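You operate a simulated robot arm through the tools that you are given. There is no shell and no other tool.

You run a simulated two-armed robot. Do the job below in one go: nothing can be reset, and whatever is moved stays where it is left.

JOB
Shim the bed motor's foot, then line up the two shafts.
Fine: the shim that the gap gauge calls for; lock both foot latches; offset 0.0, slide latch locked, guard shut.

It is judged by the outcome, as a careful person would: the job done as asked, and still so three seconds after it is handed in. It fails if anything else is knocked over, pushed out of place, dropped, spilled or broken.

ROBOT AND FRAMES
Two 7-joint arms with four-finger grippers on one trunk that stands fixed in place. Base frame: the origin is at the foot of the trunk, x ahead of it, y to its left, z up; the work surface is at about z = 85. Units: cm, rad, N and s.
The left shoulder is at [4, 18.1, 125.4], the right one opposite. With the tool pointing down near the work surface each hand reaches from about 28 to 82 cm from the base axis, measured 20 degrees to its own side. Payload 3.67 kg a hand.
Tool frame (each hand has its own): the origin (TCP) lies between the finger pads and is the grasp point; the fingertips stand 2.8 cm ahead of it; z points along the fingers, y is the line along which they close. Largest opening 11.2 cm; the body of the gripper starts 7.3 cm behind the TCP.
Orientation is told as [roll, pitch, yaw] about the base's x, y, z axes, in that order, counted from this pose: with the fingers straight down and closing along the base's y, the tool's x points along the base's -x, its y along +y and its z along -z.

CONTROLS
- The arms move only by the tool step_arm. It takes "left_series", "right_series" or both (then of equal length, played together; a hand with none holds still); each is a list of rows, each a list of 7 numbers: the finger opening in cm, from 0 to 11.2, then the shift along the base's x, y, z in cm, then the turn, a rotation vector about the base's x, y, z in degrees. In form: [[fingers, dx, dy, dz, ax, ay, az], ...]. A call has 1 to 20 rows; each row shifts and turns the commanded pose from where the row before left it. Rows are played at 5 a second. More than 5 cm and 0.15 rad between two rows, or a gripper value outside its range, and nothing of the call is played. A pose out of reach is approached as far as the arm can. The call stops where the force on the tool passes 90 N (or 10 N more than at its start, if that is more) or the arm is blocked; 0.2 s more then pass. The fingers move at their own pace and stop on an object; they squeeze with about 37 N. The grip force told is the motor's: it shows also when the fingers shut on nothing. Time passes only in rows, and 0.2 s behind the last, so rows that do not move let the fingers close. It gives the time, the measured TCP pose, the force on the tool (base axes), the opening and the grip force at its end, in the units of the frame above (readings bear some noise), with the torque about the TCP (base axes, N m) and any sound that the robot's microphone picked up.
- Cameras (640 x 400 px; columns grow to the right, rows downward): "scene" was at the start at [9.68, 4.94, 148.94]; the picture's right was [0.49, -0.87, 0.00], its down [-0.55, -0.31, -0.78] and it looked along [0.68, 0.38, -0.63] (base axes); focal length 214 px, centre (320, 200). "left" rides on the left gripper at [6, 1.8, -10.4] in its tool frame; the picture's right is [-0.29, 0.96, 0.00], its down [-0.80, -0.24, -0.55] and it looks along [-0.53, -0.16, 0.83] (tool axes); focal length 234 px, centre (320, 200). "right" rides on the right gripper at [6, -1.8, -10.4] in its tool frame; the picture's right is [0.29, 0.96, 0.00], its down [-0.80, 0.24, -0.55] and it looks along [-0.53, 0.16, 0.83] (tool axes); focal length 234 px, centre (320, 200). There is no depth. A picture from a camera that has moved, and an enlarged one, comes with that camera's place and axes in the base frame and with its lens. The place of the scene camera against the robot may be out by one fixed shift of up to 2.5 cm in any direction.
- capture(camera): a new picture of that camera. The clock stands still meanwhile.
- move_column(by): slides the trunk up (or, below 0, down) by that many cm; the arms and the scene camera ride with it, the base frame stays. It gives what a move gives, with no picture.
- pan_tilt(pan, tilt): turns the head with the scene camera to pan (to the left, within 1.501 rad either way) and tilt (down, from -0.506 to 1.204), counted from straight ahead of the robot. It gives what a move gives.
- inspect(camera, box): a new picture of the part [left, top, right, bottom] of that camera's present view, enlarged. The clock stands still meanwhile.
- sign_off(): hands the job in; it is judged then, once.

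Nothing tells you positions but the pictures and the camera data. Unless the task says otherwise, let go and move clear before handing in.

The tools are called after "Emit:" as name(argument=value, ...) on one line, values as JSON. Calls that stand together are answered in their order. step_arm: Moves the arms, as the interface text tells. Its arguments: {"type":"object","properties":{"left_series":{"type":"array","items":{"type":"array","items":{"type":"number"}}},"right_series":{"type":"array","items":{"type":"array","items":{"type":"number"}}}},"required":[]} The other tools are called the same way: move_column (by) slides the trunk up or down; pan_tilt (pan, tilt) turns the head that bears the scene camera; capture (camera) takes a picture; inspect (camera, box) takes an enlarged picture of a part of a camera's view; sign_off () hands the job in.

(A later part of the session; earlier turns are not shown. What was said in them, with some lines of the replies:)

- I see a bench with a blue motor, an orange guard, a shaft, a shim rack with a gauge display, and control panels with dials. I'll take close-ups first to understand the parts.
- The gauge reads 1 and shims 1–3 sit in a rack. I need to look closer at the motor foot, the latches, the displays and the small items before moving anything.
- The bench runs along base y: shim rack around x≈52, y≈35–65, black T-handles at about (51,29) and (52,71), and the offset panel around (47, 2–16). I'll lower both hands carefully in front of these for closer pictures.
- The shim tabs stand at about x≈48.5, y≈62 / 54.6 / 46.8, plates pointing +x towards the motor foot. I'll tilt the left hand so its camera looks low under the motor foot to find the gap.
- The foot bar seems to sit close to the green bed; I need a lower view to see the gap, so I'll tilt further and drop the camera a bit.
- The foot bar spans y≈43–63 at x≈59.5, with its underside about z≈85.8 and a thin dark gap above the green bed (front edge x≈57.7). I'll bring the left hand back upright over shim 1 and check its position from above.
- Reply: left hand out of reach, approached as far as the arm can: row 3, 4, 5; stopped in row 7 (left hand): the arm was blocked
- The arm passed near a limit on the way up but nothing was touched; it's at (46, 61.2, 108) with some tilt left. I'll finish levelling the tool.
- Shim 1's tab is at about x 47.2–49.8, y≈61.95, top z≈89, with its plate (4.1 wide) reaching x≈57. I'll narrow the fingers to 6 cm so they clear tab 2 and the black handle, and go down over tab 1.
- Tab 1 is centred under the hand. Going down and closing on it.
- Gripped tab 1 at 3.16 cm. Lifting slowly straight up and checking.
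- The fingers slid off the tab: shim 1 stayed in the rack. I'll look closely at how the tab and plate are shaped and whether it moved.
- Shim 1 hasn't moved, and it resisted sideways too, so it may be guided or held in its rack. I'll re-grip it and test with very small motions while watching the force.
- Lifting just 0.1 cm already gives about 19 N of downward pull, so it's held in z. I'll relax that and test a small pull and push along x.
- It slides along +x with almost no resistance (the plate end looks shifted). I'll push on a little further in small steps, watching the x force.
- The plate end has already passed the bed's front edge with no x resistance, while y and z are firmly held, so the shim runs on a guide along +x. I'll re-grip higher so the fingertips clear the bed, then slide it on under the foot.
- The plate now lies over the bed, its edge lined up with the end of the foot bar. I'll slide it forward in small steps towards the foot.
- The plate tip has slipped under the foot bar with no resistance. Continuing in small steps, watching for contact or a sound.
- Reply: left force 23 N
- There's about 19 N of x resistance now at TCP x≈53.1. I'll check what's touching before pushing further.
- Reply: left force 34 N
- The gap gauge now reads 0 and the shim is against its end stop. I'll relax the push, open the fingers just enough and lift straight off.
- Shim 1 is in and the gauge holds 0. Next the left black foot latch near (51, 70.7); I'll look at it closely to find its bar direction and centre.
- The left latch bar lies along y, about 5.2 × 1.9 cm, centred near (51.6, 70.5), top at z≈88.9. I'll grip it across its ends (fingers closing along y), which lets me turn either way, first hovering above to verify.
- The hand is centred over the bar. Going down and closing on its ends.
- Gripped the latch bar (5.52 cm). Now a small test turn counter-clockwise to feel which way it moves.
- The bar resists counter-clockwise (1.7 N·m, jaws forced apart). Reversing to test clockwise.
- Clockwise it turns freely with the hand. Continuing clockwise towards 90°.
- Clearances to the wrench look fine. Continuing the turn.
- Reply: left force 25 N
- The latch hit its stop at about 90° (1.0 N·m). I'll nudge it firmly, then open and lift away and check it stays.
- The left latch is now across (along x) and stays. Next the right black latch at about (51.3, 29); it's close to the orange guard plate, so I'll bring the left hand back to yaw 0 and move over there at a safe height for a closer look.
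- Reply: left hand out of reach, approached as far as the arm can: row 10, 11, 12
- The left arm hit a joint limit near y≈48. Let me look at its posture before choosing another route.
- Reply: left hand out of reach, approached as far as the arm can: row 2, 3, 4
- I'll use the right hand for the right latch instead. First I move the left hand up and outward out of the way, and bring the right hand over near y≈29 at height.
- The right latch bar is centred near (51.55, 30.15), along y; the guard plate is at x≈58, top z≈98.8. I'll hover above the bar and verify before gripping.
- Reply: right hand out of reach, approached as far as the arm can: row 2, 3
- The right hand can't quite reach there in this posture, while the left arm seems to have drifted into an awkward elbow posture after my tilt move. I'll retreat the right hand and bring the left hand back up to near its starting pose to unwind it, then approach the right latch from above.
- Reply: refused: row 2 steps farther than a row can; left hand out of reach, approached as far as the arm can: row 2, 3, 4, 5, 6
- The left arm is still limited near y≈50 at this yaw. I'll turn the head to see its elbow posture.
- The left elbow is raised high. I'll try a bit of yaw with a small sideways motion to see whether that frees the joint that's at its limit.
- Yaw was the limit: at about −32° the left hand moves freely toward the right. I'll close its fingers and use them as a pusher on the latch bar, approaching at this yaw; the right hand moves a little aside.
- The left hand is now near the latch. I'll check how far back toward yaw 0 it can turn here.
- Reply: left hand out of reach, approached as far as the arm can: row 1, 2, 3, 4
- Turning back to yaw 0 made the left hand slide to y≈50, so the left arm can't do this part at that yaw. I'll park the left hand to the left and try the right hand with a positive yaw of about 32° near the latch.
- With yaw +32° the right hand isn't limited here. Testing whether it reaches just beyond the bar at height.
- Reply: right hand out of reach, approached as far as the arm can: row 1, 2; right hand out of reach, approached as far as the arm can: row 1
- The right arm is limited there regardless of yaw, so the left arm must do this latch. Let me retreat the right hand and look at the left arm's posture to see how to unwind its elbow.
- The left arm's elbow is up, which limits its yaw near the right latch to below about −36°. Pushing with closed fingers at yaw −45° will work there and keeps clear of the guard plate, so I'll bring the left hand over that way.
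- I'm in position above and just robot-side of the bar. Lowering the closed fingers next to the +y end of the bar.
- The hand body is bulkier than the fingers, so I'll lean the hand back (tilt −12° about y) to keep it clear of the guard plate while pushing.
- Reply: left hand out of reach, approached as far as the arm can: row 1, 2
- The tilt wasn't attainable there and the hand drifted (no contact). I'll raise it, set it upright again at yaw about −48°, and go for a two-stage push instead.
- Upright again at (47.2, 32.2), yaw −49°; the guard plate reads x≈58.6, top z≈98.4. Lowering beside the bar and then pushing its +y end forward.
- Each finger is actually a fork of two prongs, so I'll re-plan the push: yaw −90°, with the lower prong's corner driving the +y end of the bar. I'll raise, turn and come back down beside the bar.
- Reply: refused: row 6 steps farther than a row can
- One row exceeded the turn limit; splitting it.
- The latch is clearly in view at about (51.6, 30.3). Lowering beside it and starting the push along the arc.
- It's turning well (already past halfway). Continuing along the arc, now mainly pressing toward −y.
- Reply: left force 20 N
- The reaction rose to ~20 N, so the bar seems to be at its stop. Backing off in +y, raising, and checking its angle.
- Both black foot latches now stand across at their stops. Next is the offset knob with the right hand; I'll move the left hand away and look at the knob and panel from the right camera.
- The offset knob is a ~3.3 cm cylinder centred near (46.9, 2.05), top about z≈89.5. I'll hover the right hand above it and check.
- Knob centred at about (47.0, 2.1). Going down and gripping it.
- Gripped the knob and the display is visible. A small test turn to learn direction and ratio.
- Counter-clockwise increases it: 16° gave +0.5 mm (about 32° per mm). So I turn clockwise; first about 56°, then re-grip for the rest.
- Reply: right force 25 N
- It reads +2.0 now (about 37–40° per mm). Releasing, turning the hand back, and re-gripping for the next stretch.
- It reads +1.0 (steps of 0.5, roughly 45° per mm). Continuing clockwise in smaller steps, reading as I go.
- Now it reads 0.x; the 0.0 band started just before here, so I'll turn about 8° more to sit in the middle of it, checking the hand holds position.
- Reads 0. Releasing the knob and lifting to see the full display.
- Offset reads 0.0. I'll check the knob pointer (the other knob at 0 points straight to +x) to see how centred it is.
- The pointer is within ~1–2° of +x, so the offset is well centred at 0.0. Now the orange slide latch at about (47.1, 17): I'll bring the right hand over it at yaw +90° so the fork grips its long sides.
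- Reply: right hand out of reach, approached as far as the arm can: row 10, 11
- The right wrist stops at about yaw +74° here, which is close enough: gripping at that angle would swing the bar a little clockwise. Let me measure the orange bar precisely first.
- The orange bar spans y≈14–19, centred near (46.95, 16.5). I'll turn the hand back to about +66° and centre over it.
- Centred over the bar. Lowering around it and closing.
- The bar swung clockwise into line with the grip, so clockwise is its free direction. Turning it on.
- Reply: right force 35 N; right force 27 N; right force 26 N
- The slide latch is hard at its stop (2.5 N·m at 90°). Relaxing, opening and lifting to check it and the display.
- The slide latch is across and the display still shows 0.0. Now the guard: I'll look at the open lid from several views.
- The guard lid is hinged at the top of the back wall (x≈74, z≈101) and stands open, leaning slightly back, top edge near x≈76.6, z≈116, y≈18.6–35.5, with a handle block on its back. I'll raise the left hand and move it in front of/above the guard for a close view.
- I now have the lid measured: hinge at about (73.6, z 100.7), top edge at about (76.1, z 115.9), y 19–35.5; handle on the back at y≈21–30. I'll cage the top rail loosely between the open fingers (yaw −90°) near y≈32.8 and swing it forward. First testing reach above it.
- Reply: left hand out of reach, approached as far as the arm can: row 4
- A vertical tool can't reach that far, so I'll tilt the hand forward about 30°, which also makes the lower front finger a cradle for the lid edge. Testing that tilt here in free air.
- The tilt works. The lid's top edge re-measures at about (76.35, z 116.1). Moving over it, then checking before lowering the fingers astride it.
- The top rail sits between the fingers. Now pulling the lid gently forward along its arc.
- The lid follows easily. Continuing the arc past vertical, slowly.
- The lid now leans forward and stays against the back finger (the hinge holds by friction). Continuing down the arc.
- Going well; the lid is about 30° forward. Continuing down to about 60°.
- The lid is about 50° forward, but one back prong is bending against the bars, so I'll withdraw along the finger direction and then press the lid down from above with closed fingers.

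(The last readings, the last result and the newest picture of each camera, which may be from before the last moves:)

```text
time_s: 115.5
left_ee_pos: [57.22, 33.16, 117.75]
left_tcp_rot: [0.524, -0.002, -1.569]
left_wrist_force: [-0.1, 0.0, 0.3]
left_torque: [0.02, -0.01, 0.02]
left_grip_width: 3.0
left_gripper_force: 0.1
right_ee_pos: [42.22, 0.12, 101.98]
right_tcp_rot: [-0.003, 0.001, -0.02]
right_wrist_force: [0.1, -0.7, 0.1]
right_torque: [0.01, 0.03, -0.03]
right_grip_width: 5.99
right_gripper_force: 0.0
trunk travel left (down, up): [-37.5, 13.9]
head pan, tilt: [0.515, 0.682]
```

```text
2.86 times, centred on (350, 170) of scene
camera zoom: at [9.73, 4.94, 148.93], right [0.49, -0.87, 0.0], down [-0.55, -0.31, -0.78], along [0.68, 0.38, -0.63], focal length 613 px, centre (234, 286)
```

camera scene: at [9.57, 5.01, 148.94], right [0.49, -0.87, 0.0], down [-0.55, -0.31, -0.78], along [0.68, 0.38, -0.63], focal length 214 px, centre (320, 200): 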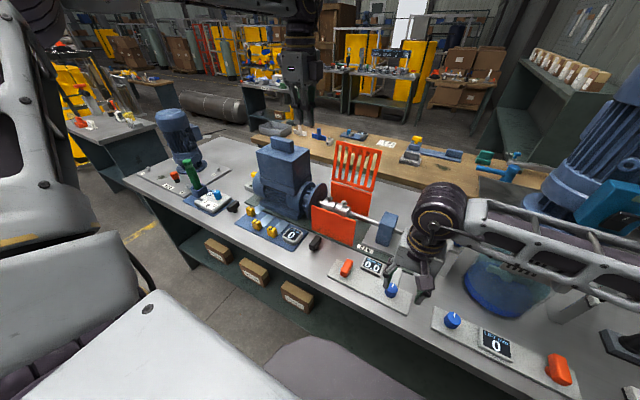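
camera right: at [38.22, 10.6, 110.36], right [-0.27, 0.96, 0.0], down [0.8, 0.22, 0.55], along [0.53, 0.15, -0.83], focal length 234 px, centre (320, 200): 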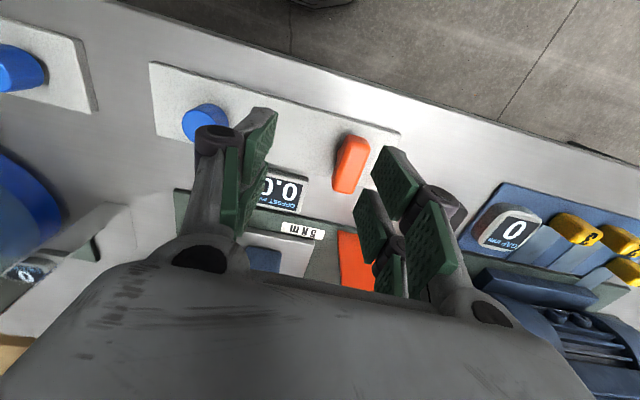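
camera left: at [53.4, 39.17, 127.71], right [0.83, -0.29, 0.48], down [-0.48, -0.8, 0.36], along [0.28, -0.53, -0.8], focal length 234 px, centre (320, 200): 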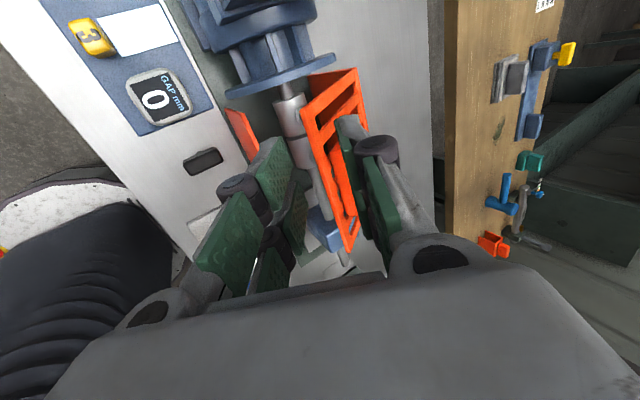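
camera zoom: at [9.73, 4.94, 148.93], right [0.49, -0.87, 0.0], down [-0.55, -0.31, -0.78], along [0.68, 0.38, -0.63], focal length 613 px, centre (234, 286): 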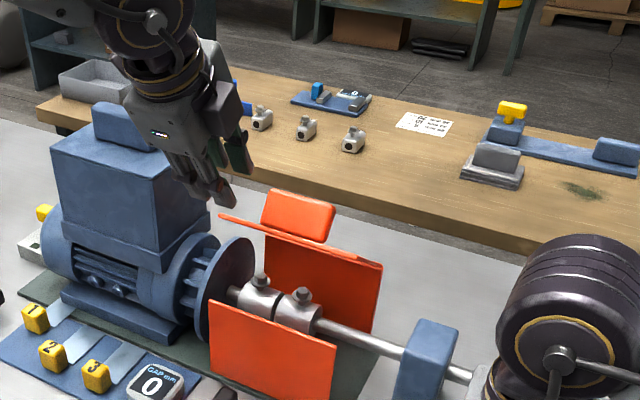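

The lid stays at about −52°. I'll set the hand vertical again with the fingers closed and then press the front rail down along its arc.

Emit:
step_arm(left_series=[[0, 0.5, 0, 0.5, 0, 7.5, 0], [0, 0.5, 0, 0.5, 0, 7.5, 0], [0, 0.5, 0, 0.5, 0, 7.5, 0], [0, 0.5, 0, 0.5, 0, 7.5, 0], [0, 0, 0, 0, 0, 0, 0]])

Emit:
capture(camera="left")

Emit:
inspect(camera="left", box=[270, 40, 450, 240])

```text
time_s: 116.7
left_ee_pos: [58.98, 33.37, 119.78]
left_tcp_rot: [0.0, 0.0, -1.571]
left_wrist_force: [-0.8, -0.1, 0.3]
left_torque: [-0.04, -0.03, -0.02]
left_grip_width: 0.05
left_gripper_force: 35.3
right_ee_pos: [42.18, -0.02, 101.82]
right_tcp_rot: [0.0, 0.0, -0.02]
right_wrist_force: [0.1, 0.1, 0.2]
right_torque: [0.0, -0.01, 0.02]
right_grip_width: 6.01
right_gripper_force: 0.1
trunk travel left (down, up): [-37.5, 13.9]
head pan, tilt: [0.515, 0.682]
```

```text
taken
camera left: at [60.74, 39.19, 130.25], right [0.96, -0.29, 0.0], down [-0.24, -0.8, 0.55], along [-0.16, -0.53, -0.83], focal length 234 px, centre (320, 200)
```

left: 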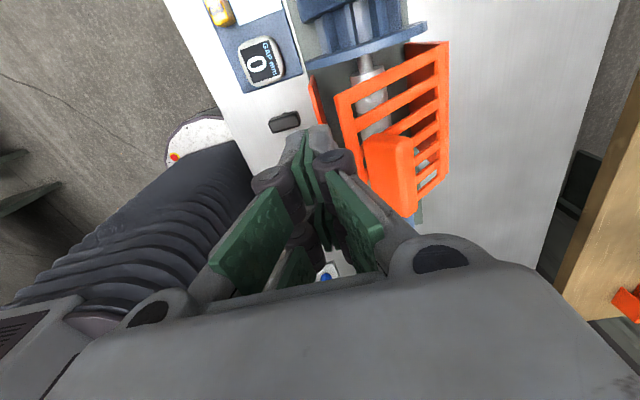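

```text
2.00 times, centred on (360, 140) of left
camera zoom: at [60.74, 39.19, 130.25], right [0.96, -0.29, 0.0], down [-0.24, -0.8, 0.55], along [-0.16, -0.53, -0.83], focal length 468 px, centre (240, 320)
```

zoom: 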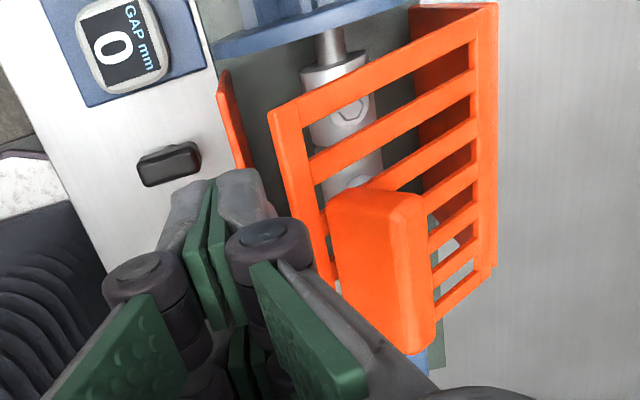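

The lid's front rail is at about (60.9, z 109.7). Pressing it down along the arc with the closed fingers.

Emit:
step_arm(left_series=[[0, 1.5, -0.1, -2.4, 0, 0, 0], [0, 1.5, -0.1, -2.4, 0, 0, 0], [0, 0, 0, -1.2, 0, 0, 0], [0, 0, 0, -1.0, 0, 0, 0], [0, -0.5, 0, -0.8, 0, 0, 0], [0, -0.5, 0, -0.8, 0, 0, 0], [0, 0, 0, 0, 0, 0, 0]])

Emit:
inspect(camera="left", box=[270, 40, 450, 240])

Emit:
inspect(camera="scene", box=[280, 100, 420, 240])

```text
time_s: 118.3
left_ee_pos: [61.02, 32.97, 111.21]
left_tcp_rot: [0.0, 0.001, -1.57]
left_wrist_force: [-4.7, 0.8, 1.8]
left_torque: [0.0, 0.15, -0.03]
left_grip_width: 0.0
left_gripper_force: 35.7
right_ee_pos: [42.1, 0.08, 102.05]
right_tcp_rot: [0.001, -0.001, -0.021]
right_wrist_force: [0.6, 0.1, -0.2]
right_torque: [-0.02, 0.01, 0.01]
right_grip_width: 5.98
right_gripper_force: 0.1
trunk travel left (down, up): [-37.5, 13.9]
head pan, tilt: [0.515, 0.682]
```

```text
2.00 times, centred on (360, 140) of left
camera zoom: at [62.71, 38.97, 121.65], right [0.96, -0.29, 0.0], down [-0.24, -0.8, 0.55], along [-0.16, -0.53, -0.83], focal length 468 px, centre (240, 320)
```

zoom: 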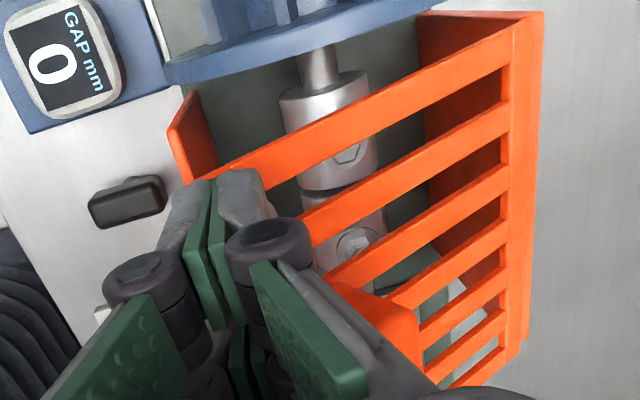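

```text
2.86 times, centred on (350, 170) of scene
camera zoom: at [9.58, 4.94, 148.94], right [0.49, -0.87, 0.0], down [-0.55, -0.31, -0.78], along [0.68, 0.38, -0.63], focal length 613 px, centre (234, 286)
```

zoom: 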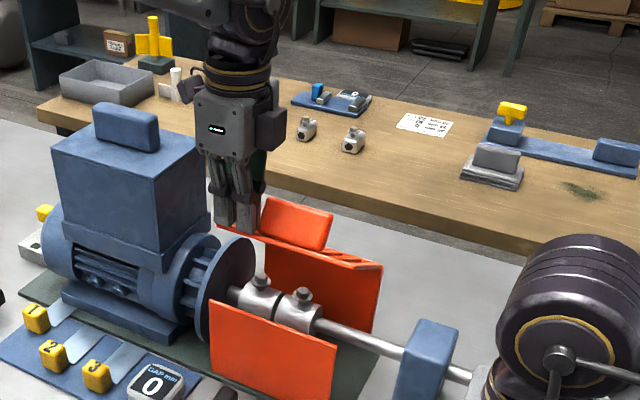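

Emit:
step_arm(left_series=[[0, -0.35, 0, -0.9, 0, 0, 0], [0, -0.3, 0, -0.9, 0, 0, 0], [0, -0.25, 0, -0.9, 0, 0, 0], [0, -0.2, 0, -0.9, 0, 0, 0], [0, 0, 0, 0, 0, 0, 0]])

Emit:
inspect(camera="left", box=[270, 40, 450, 240])

Emit:
inspect(camera="scene", box=[280, 100, 420, 240])

```text
time_s: 119.5
left_ee_pos: [59.09, 33.04, 108.0]
left_tcp_rot: [0.0, 0.004, -1.571]
left_wrist_force: [-44.4, 0.6, 18.9]
left_torque: [-0.43, 0.73, -0.96]
left_grip_width: 0.0
left_gripper_force: 35.7
right_ee_pos: [41.52, 0.02, 102.19]
right_tcp_rot: [0.003, -0.008, -0.02]
right_wrist_force: [0.4, 0.7, -0.2]
right_torque: [-0.01, -0.03, 0.0]
right_grip_width: 6.0
right_gripper_force: 0.0
trunk travel left (down, up): [-37.5, 13.9]
head pan, tilt: [0.515, 0.682]
```

```text
2.00 times, centred on (360, 140) of left
camera zoom: at [60.82, 38.93, 118.44], right [0.96, -0.29, 0.0], down [-0.24, -0.8, 0.55], along [-0.16, -0.53, -0.83], focal length 468 px, centre (240, 320)
```

zoom: 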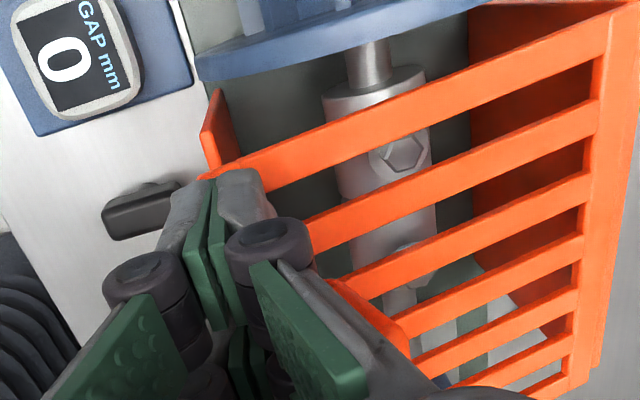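

```text
2.86 times, centred on (350, 170) of scene
camera zoom: at [8.73, 4.84, 149.0], right [0.49, -0.87, 0.0], down [-0.54, -0.31, -0.78], along [0.68, 0.38, -0.63], focal length 613 px, centre (234, 286)
```

zoom: 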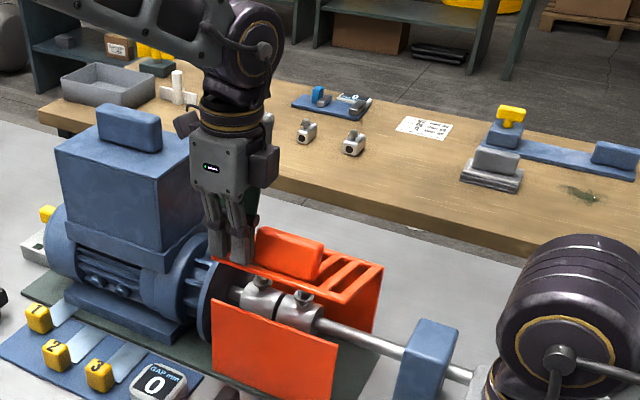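

The lower prong is wedging against the handle block (−44 N in x). I'll ease off, shift toward +y away from the handle, and continue pressing.

Emit:
step_arm(left_series=[[0, -0.8, 0, 0.6, 0, 0, 0], [0, 0, 0.4, 1.2, 0, 0, 0], [0, 0, 0.9, 0, 0, 0, 0], [0, 0, 0, 0, 0, 0, 0]])

Emit:
capture(camera="left")

Emit:
inspect(camera="left", box=[270, 40, 450, 240])

Emit:
inspect(camera="scene", box=[280, 100, 420, 240])

```text
time_s: 120.5
left_ee_pos: [59.31, 34.28, 109.52]
left_tcp_rot: [0.002, 0.002, -1.572]
left_wrist_force: [0.4, -0.8, 0.1]
left_torque: [-0.02, 0.01, 0.03]
left_grip_width: 0.0
left_gripper_force: 35.2
right_ee_pos: [42.23, 0.05, 102.0]
right_tcp_rot: [0.0, -0.002, -0.022]
right_wrist_force: [-0.5, 0.2, 0.3]
right_torque: [0.0, 0.04, 0.01]
right_grip_width: 6.02
right_gripper_force: 0.1
trunk travel left (down, up): [-37.5, 13.9]
head pan, tilt: [0.515, 0.682]
```

```text
taken
camera left: at [60.99, 40.18, 119.89], right [0.96, -0.29, 0.0], down [-0.24, -0.8, 0.55], along [-0.16, -0.53, -0.83], focal length 234 px, centre (320, 200)
```

left: 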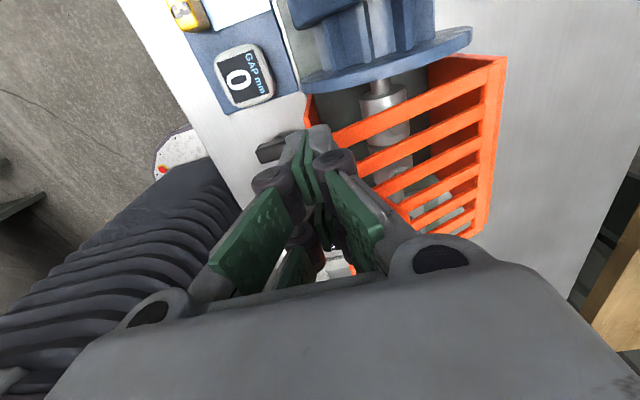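

```text
2.00 times, centred on (360, 140) of left
camera zoom: at [60.99, 40.18, 119.89], right [0.96, -0.29, 0.0], down [-0.24, -0.8, 0.55], along [-0.16, -0.53, -0.83], focal length 468 px, centre (240, 320)
```

zoom: 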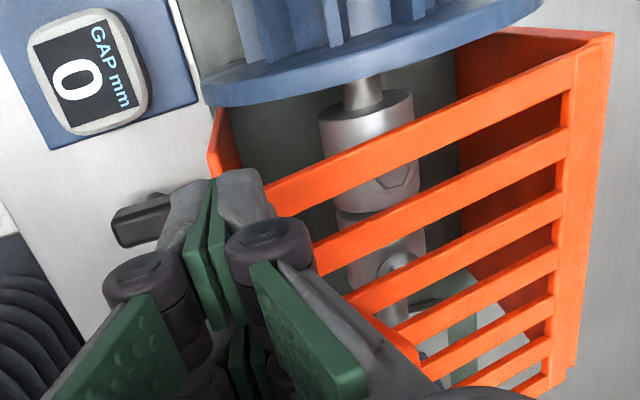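

```text
2.86 times, centred on (350, 170) of scene
camera zoom: at [9.74, 4.88, 148.93], right [0.49, -0.87, 0.0], down [-0.55, -0.31, -0.78], along [0.68, 0.38, -0.63], focal length 613 px, centre (234, 286)
```

zoom: 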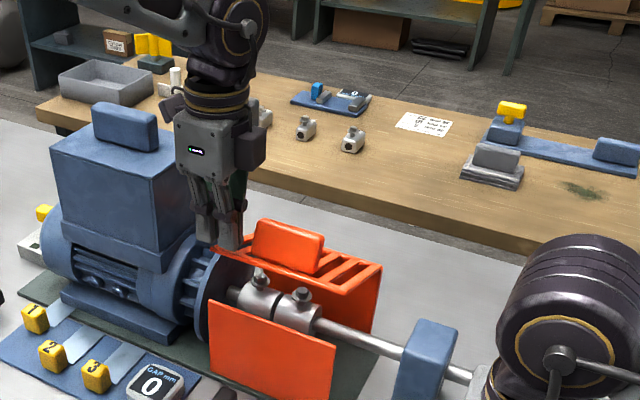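

Emit:
step_arm(left_series=[[0, 0.6, 0, 0, 0, 0, 0], [0, 0, 0, -0.9, 0, 0, 0], [0, -0.2, 0, -0.9, 0, 0, 0], [0, -0.2, 0, -0.9, 0, 0, 0], [0, 0, 0, 0, 0, 0, 0]])

Emit:
inspect(camera="left", box=[270, 40, 450, 240])

Emit:
inspect(camera="scene", box=[280, 100, 420, 240])

```text
time_s: 121.7
left_ee_pos: [59.38, 34.23, 106.79]
left_tcp_rot: [0.002, -0.001, -1.569]
left_wrist_force: [-0.7, -0.3, -0.3]
left_torque: [0.0, -0.01, 0.01]
left_grip_width: 0.03
left_gripper_force: 35.8
right_ee_pos: [42.14, 0.05, 101.88]
right_tcp_rot: [0.0, 0.001, -0.021]
right_wrist_force: [0.5, -0.1, -0.4]
right_torque: [0.0, 0.01, -0.04]
right_grip_width: 6.01
right_gripper_force: 0.0
trunk travel left (down, up): [-37.5, 13.9]
head pan, tilt: [0.515, 0.682]
```

```text
2.00 times, centred on (360, 140) of left
camera zoom: at [61.07, 40.24, 117.17], right [0.96, -0.29, 0.0], down [-0.24, -0.8, 0.55], along [-0.16, -0.53, -0.83], focal length 468 px, centre (240, 320)
```

zoom: 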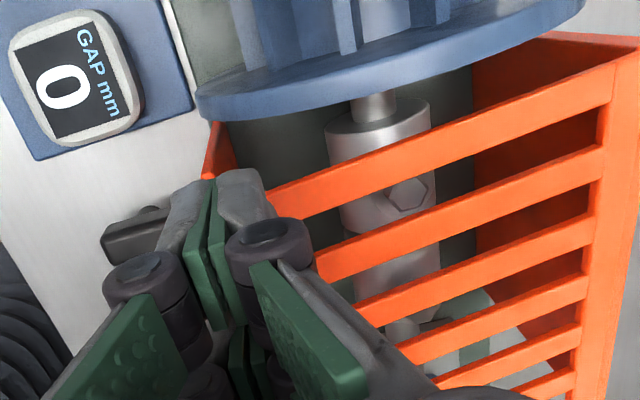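

```text
2.86 times, centred on (350, 170) of scene
camera zoom: at [9.64, 4.92, 148.94], right [0.49, -0.87, 0.0], down [-0.55, -0.31, -0.78], along [0.68, 0.38, -0.63], focal length 613 px, centre (234, 286)
```

zoom: 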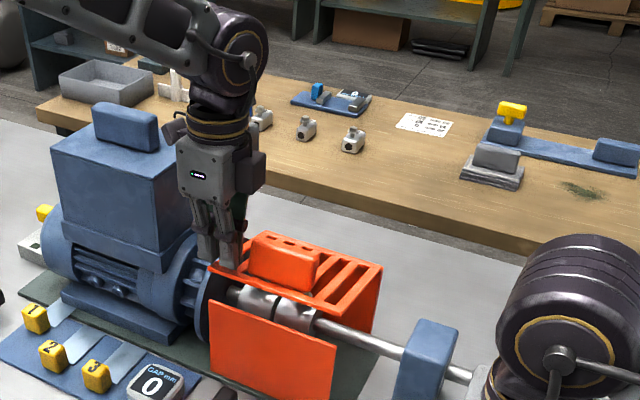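

Nearly closed. Continuing to press down gently until it seats.

Emit:
step_arm(left_series=[[0, 0, 0, -0.8, 0, 0, 0], [0, 0, 0, -0.8, 0, 0, 0], [0, 0, 0, -0.8, 0, 0, 0], [0, 0, 0, -0.5, 0, 0, 0], [0, 0, 0, 0, 0, 0, 0]])

Emit:
inspect(camera="left", box=[270, 40, 450, 240])

Emit:
inspect(camera="scene", box=[280, 100, 420, 240])

```text
time_s: 122.9
left_ee_pos: [59.29, 34.26, 103.8]
left_tcp_rot: [0.003, -0.002, -1.568]
left_wrist_force: [-0.1, -0.4, 0.9]
left_torque: [0.02, 0.02, 0.02]
left_grip_width: 0.03
left_gripper_force: 35.8
right_ee_pos: [42.21, 0.12, 101.94]
right_tcp_rot: [-0.001, -0.001, -0.023]
right_wrist_force: [0.0, 0.3, 0.0]
right_torque: [0.0, 0.0, 0.01]
right_grip_width: 6.03
right_gripper_force: 0.0
trunk travel left (down, up): [-37.5, 13.9]
head pan, tilt: [0.515, 0.682]
```

```text
2.00 times, centred on (360, 140) of left
camera zoom: at [61.11, 40.24, 114.27], right [0.96, -0.29, 0.0], down [-0.24, -0.8, 0.55], along [-0.16, -0.53, -0.83], focal length 468 px, centre (240, 320)
```

zoom: 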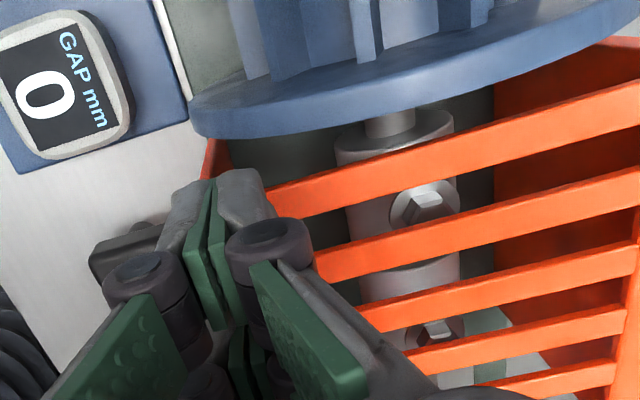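

```text
2.86 times, centred on (350, 170) of scene
camera zoom: at [9.67, 4.93, 148.94], right [0.49, -0.87, 0.0], down [-0.55, -0.31, -0.78], along [0.68, 0.38, -0.63], focal length 613 px, centre (234, 286)
```

zoom: 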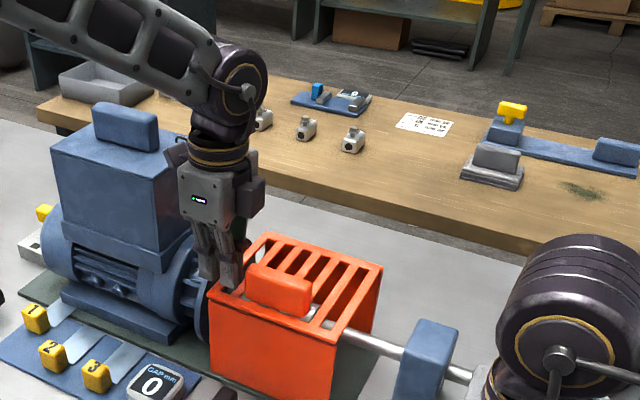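

The lid now looks level with the front plate. Pressing a little more to confirm it's seated.

Emit:
step_arm(left_series=[[0, 0, 0, -0.4, 0, 0, 0], [0, 0, 0, -0.3, 0, 0, 0], [0, 0, 0, 0, 0, 0, 0]])

Emit:
inspect(camera="scene", box=[310, 160, 400, 250])

```text
time_s: 123.7
left_ee_pos: [59.34, 34.38, 103.08]
left_tcp_rot: [0.002, -0.001, -1.569]
left_wrist_force: [-0.7, 0.0, 0.0]
left_torque: [0.0, 0.01, 0.01]
left_grip_width: 0.02
left_gripper_force: 35.8
right_ee_pos: [42.26, -0.01, 101.96]
right_tcp_rot: [0.002, 0.001, -0.02]
right_wrist_force: [-0.5, -0.2, 0.6]
right_torque: [0.01, -0.02, -0.03]
right_grip_width: 5.99
right_gripper_force: 0.1
trunk travel left (down, up): [-37.5, 13.9]
head pan, tilt: [0.515, 0.682]
```

```text
4.44 times, centred on (355, 205) of scene
camera zoom: at [9.68, 4.93, 148.94], right [0.49, -0.87, 0.0], down [-0.55, -0.31, -0.78], along [0.68, 0.38, -0.63], focal length 953 px, centre (164, 178)
```

zoom: 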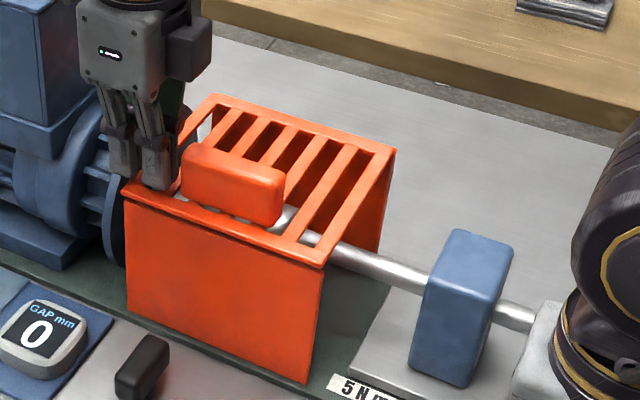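

Emit:
step_arm(left_series=[[0, 0, 0, -0.4, 0, 0, 0], [0, 0, 0, -0.3, 0, 0, 0], [0, 0, 0, 0, 0, 0, 0]])

Emit:
step_arm(left_series=[[0, 0, 0, -0.3, 0, 0, 0], [0, 0, 0, -0.3, 0, 0, 0], [0, 0, 0, 0, 0, 0, 0]])

Emit:
inspect(camera="scene", box=[310, 160, 400, 250])

Emit:
inspect(camera="left", box=[270, 40, 450, 240])

```text
time_s: 124.5
left_ee_pos: [59.42, 34.33, 102.5]
left_tcp_rot: [0.002, 0.0, -1.569]
left_wrist_force: [-0.7, 0.4, 1.9]
left_torque: [0.02, 0.01, 0.01]
left_grip_width: 0.62
left_gripper_force: 35.4
right_ee_pos: [42.28, 0.07, 101.82]
right_tcp_rot: [-0.001, 0.0, -0.021]
right_wrist_force: [0.0, -0.7, 0.2]
right_torque: [0.03, 0.03, 0.04]
right_grip_width: 5.98
right_gripper_force: 0.0
trunk travel left (down, up): [-37.5, 13.9]
head pan, tilt: [0.515, 0.682]
```

```text
time_s: 125.3
left_ee_pos: [59.28, 34.31, 102.36]
left_tcp_rot: [0.01, 0.002, -1.57]
left_wrist_force: [2.8, 7.7, 41.6]
left_torque: [-0.1, -0.06, -0.01]
left_grip_width: 0.6
left_gripper_force: 35.7
right_ee_pos: [41.93, 0.09, 102.12]
right_tcp_rot: [0.001, -0.003, -0.02]
right_wrist_force: [-0.1, 0.4, 0.3]
right_torque: [0.01, 0.01, -0.04]
right_grip_width: 6.0
right_gripper_force: 0.1
trunk travel left (down, up): [-37.5, 13.9]
head pan, tilt: [0.515, 0.682]
```

```text
4.44 times, centred on (355, 205) of scene
camera zoom: at [9.3, 4.83, 148.99], right [0.49, -0.87, 0.0], down [-0.55, -0.31, -0.78], along [0.68, 0.38, -0.63], focal length 953 px, centre (164, 178)
```

zoom: 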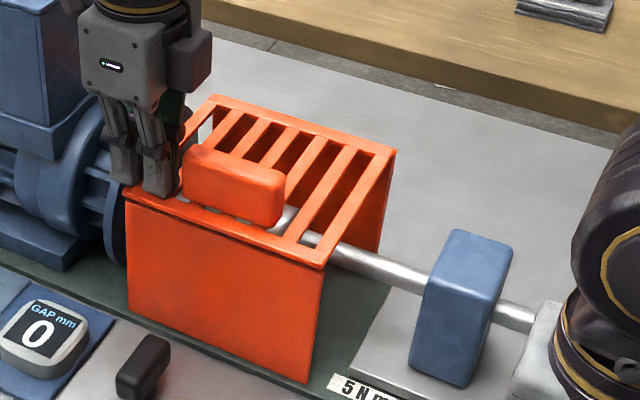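

```text
2.00 times, centred on (360, 140) of left
camera zoom: at [60.97, 40.24, 112.8], right [0.96, -0.29, 0.01], down [-0.24, -0.8, 0.55], along [-0.15, -0.53, -0.83], focal length 468 px, centre (240, 320)
```

zoom: 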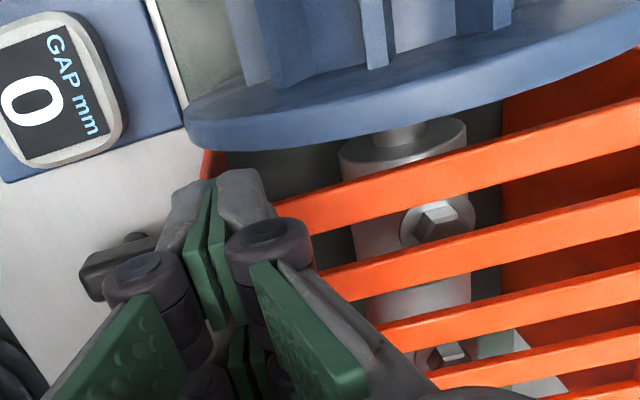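

The lid is firmly seated (42 N). I'll open the jaws slightly so nothing is pinched, then lift straight up and check.

Emit:
step_arm(left_series=[[0, 0, 0, 0.4, 0, 0, 0], [2, 0, 0, 0, 0, 0, 0], [2, 0, 0, 0, 0, 0, 0], [2, 0, 0, 1, 0, 0, 0], [2, 0, 0, 2, 0, 0, 0], [2, -1, 0, 4, 0, 0, 0], [2, -2, 0, 4, 0, 0, 0], [2, 0, 0, 0, 0, 0, 0]])

Emit:
capture(camera="left")

Emit:
inspect(camera="scene", box=[290, 140, 420, 260])

```text
time_s: 127.1
left_ee_pos: [56.28, 34.31, 113.15]
left_tcp_rot: [0.001, 0.0, -1.571]
left_wrist_force: [-0.6, 0.3, 0.1]
left_torque: [-0.01, 0.0, 0.0]
left_grip_width: 2.0
left_gripper_force: 0.1
right_ee_pos: [42.24, 0.13, 101.85]
right_tcp_rot: [-0.001, 0.002, -0.023]
right_wrist_force: [0.2, -0.7, 0.6]
right_torque: [0.02, 0.03, 0.02]
right_grip_width: 6.0
right_gripper_force: 0.0
trunk travel left (down, up): [-37.5, 13.9]
head pan, tilt: [0.515, 0.682]
```

```text
taken
camera left: at [58.11, 40.2, 123.66], right [0.96, -0.29, 0.0], down [-0.24, -0.8, 0.55], along [-0.16, -0.53, -0.83], focal length 234 px, centre (320, 200)
```

left: 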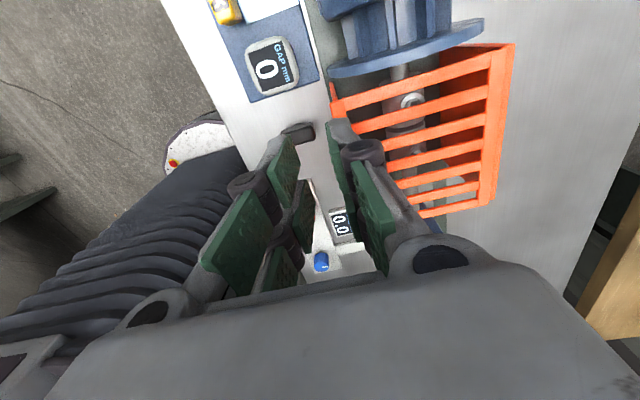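

```text
3.33 times, centred on (355, 200) of scene
camera zoom: at [9.8, 4.95, 148.92], right [0.49, -0.87, 0.0], down [-0.55, -0.31, -0.78], along [0.67, 0.38, -0.63], focal length 715 px, centre (203, 200)
```

zoom: 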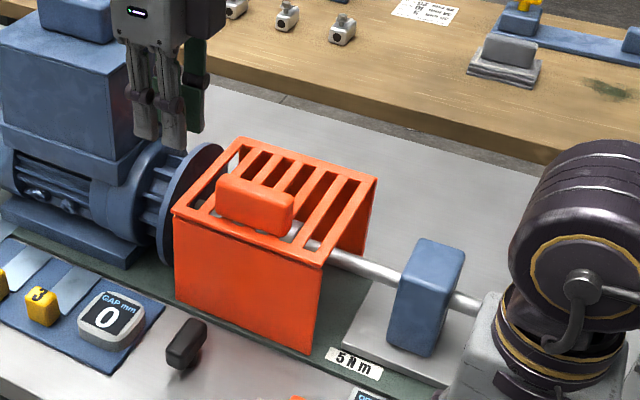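

The guard is shut and stays. Withdrawing both hands clear and checking every item.

Emit:
step_arm(left_series=[[2, -3, 0, 2.5, 0, 0, 0], [2, -3, 1, 2.5, 0, 0, 0], [2, -2.5, 3.5, 2, 0, 0, 0], [2, -2, 3.5, 1, 0, 0, 0], [2, -1, 4, 1, 0, 0, 0], [2, 0, 4, 0, 0, 0, 0]], right_series=[[6, -0.5, -1, 3, 0, 0, 0], [6, -0.5, -1, 3, 0, 0, 0], [6, -0.5, -1, 3, 0, 0, 0], [6, -0.5, -1, 3, 0, 0, 0], [6, -0.5, -1, 2, 0, 0, 0], [6, 0, 0, 0, 0, 0, 0]])

Emit:
capture(camera="scene")

Emit:
inspect(camera="scene", box=[310, 220, 420, 310])

Emit:
inspect(camera="scene", box=[210, 180, 350, 270])

Emit:
capture(camera="right")

```text
time_s: 128.5
left_ee_pos: [44.88, 50.63, 122.02]
left_tcp_rot: [-0.001, -0.002, -1.571]
left_wrist_force: [0.7, -0.3, 0.3]
left_torque: [-0.06, -0.02, 0.02]
left_grip_width: 2.0
left_gripper_force: 0.0
right_ee_pos: [39.61, -4.77, 116.01]
right_tcp_rot: [-0.001, 0.003, -0.022]
right_wrist_force: [-1.0, 0.4, 0.5]
right_torque: [-0.03, 0.0, -0.04]
right_grip_width: 5.99
right_gripper_force: 0.0
trunk travel left (down, up): [-37.5, 13.9]
head pan, tilt: [0.515, 0.682]
```

```text
taken
camera scene: at [9.75, 5.16, 148.92], right [0.49, -0.87, 0.0], down [-0.55, -0.31, -0.78], along [0.68, 0.38, -0.63], focal length 214 px, centre (320, 200)
```

scene: 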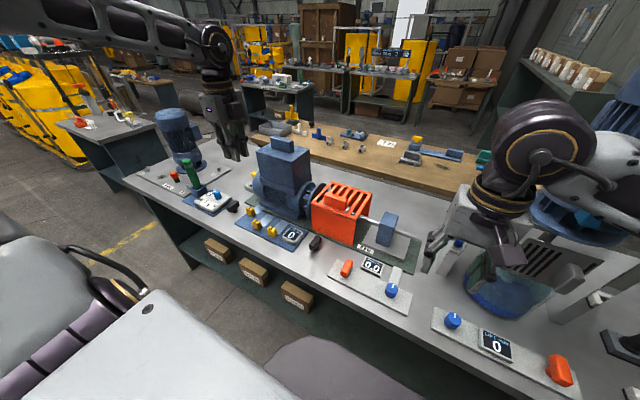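

```text
4.44 times, centred on (365, 265) of scene
camera zoom: at [9.75, 5.16, 148.92], right [0.49, -0.87, 0.0], down [-0.55, -0.31, -0.78], along [0.68, 0.38, -0.63], focal length 953 px, centre (120, -89)
```

zoom: 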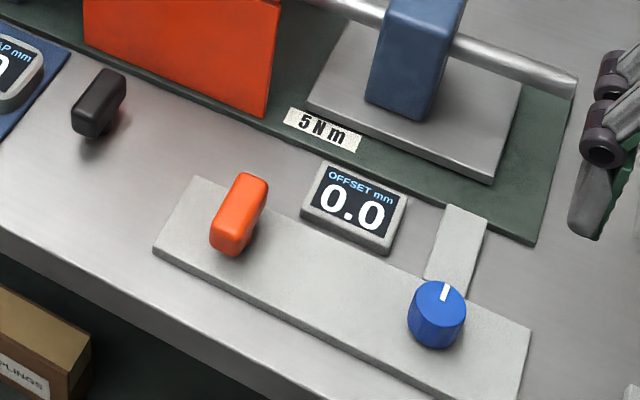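

```text
4.44 times, centred on (280, 225) of scene
camera zoom: at [9.75, 5.16, 148.92], right [0.49, -0.87, 0.0], down [-0.55, -0.31, -0.78], along [0.68, 0.38, -0.63], focal length 953 px, centre (498, 89)
```

zoom: 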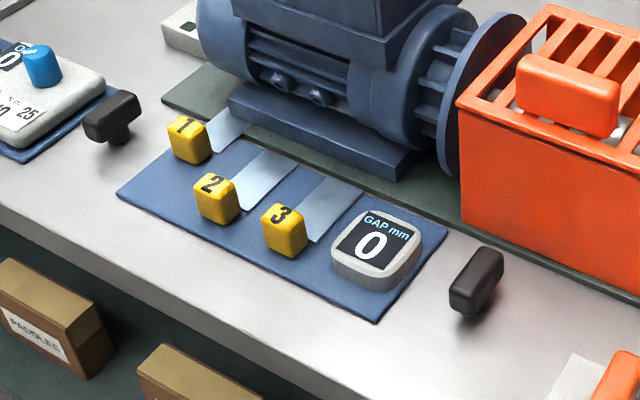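

```text
taken
camera right: at [33.73, -6.4, 126.29], right [-0.27, 0.96, 0.0], down [0.8, 0.22, 0.55], along [0.53, 0.15, -0.83], focal length 234 px, centre (320, 200)
```

right: 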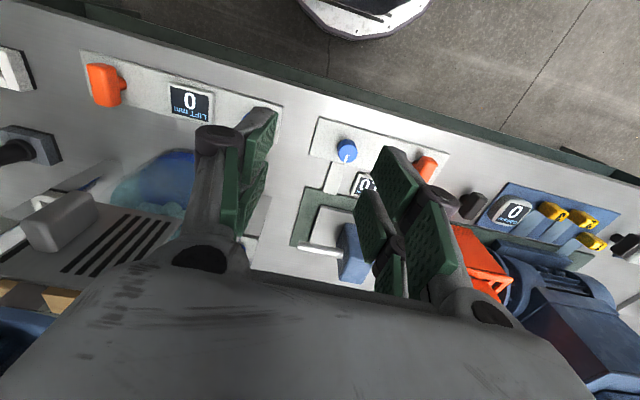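

All checks match the job: shim 1 is under the foot with the gap gauge at 0, and both black foot latches are across at their stops. The offset reads 0.0 with the slide latch across, the guard is shut, and nothing else has moved. Both hands are clear, so I'm handing it in.

Emit:
sign_off()

```text
The job is handed in.
```

The job is handed in. I used shim 1, as the gap gauge called for, and the shafts are lined up. In the last pictures, with both hands clear:

- **Shim:** shim 1 is under the motor foot, pushed to its stop, and the gap gauge reads 0.
- **Foot latches:** both black latches are turned 90° to their stops. I turned the left one by gripping it. I pushed the right one round because neither hand could grip it square there; it met firm resistance at the end and looks square in the pictures.
- **Shaft offset:** the display reads 0.0, and the orange slide latch is turned to its stop.
- **Guard:** the lid is closed on the front plate. I pressed it down, and it stayed shut after I let go.

The first attempt to lift shim 1 slipped off its tab, so I slid it in along its guide instead. While I was closing the guard, the fingers wedged briefly against the lid's handle (about 44 N). I backed off, and nothing looks damaged or out of place in the pictures.
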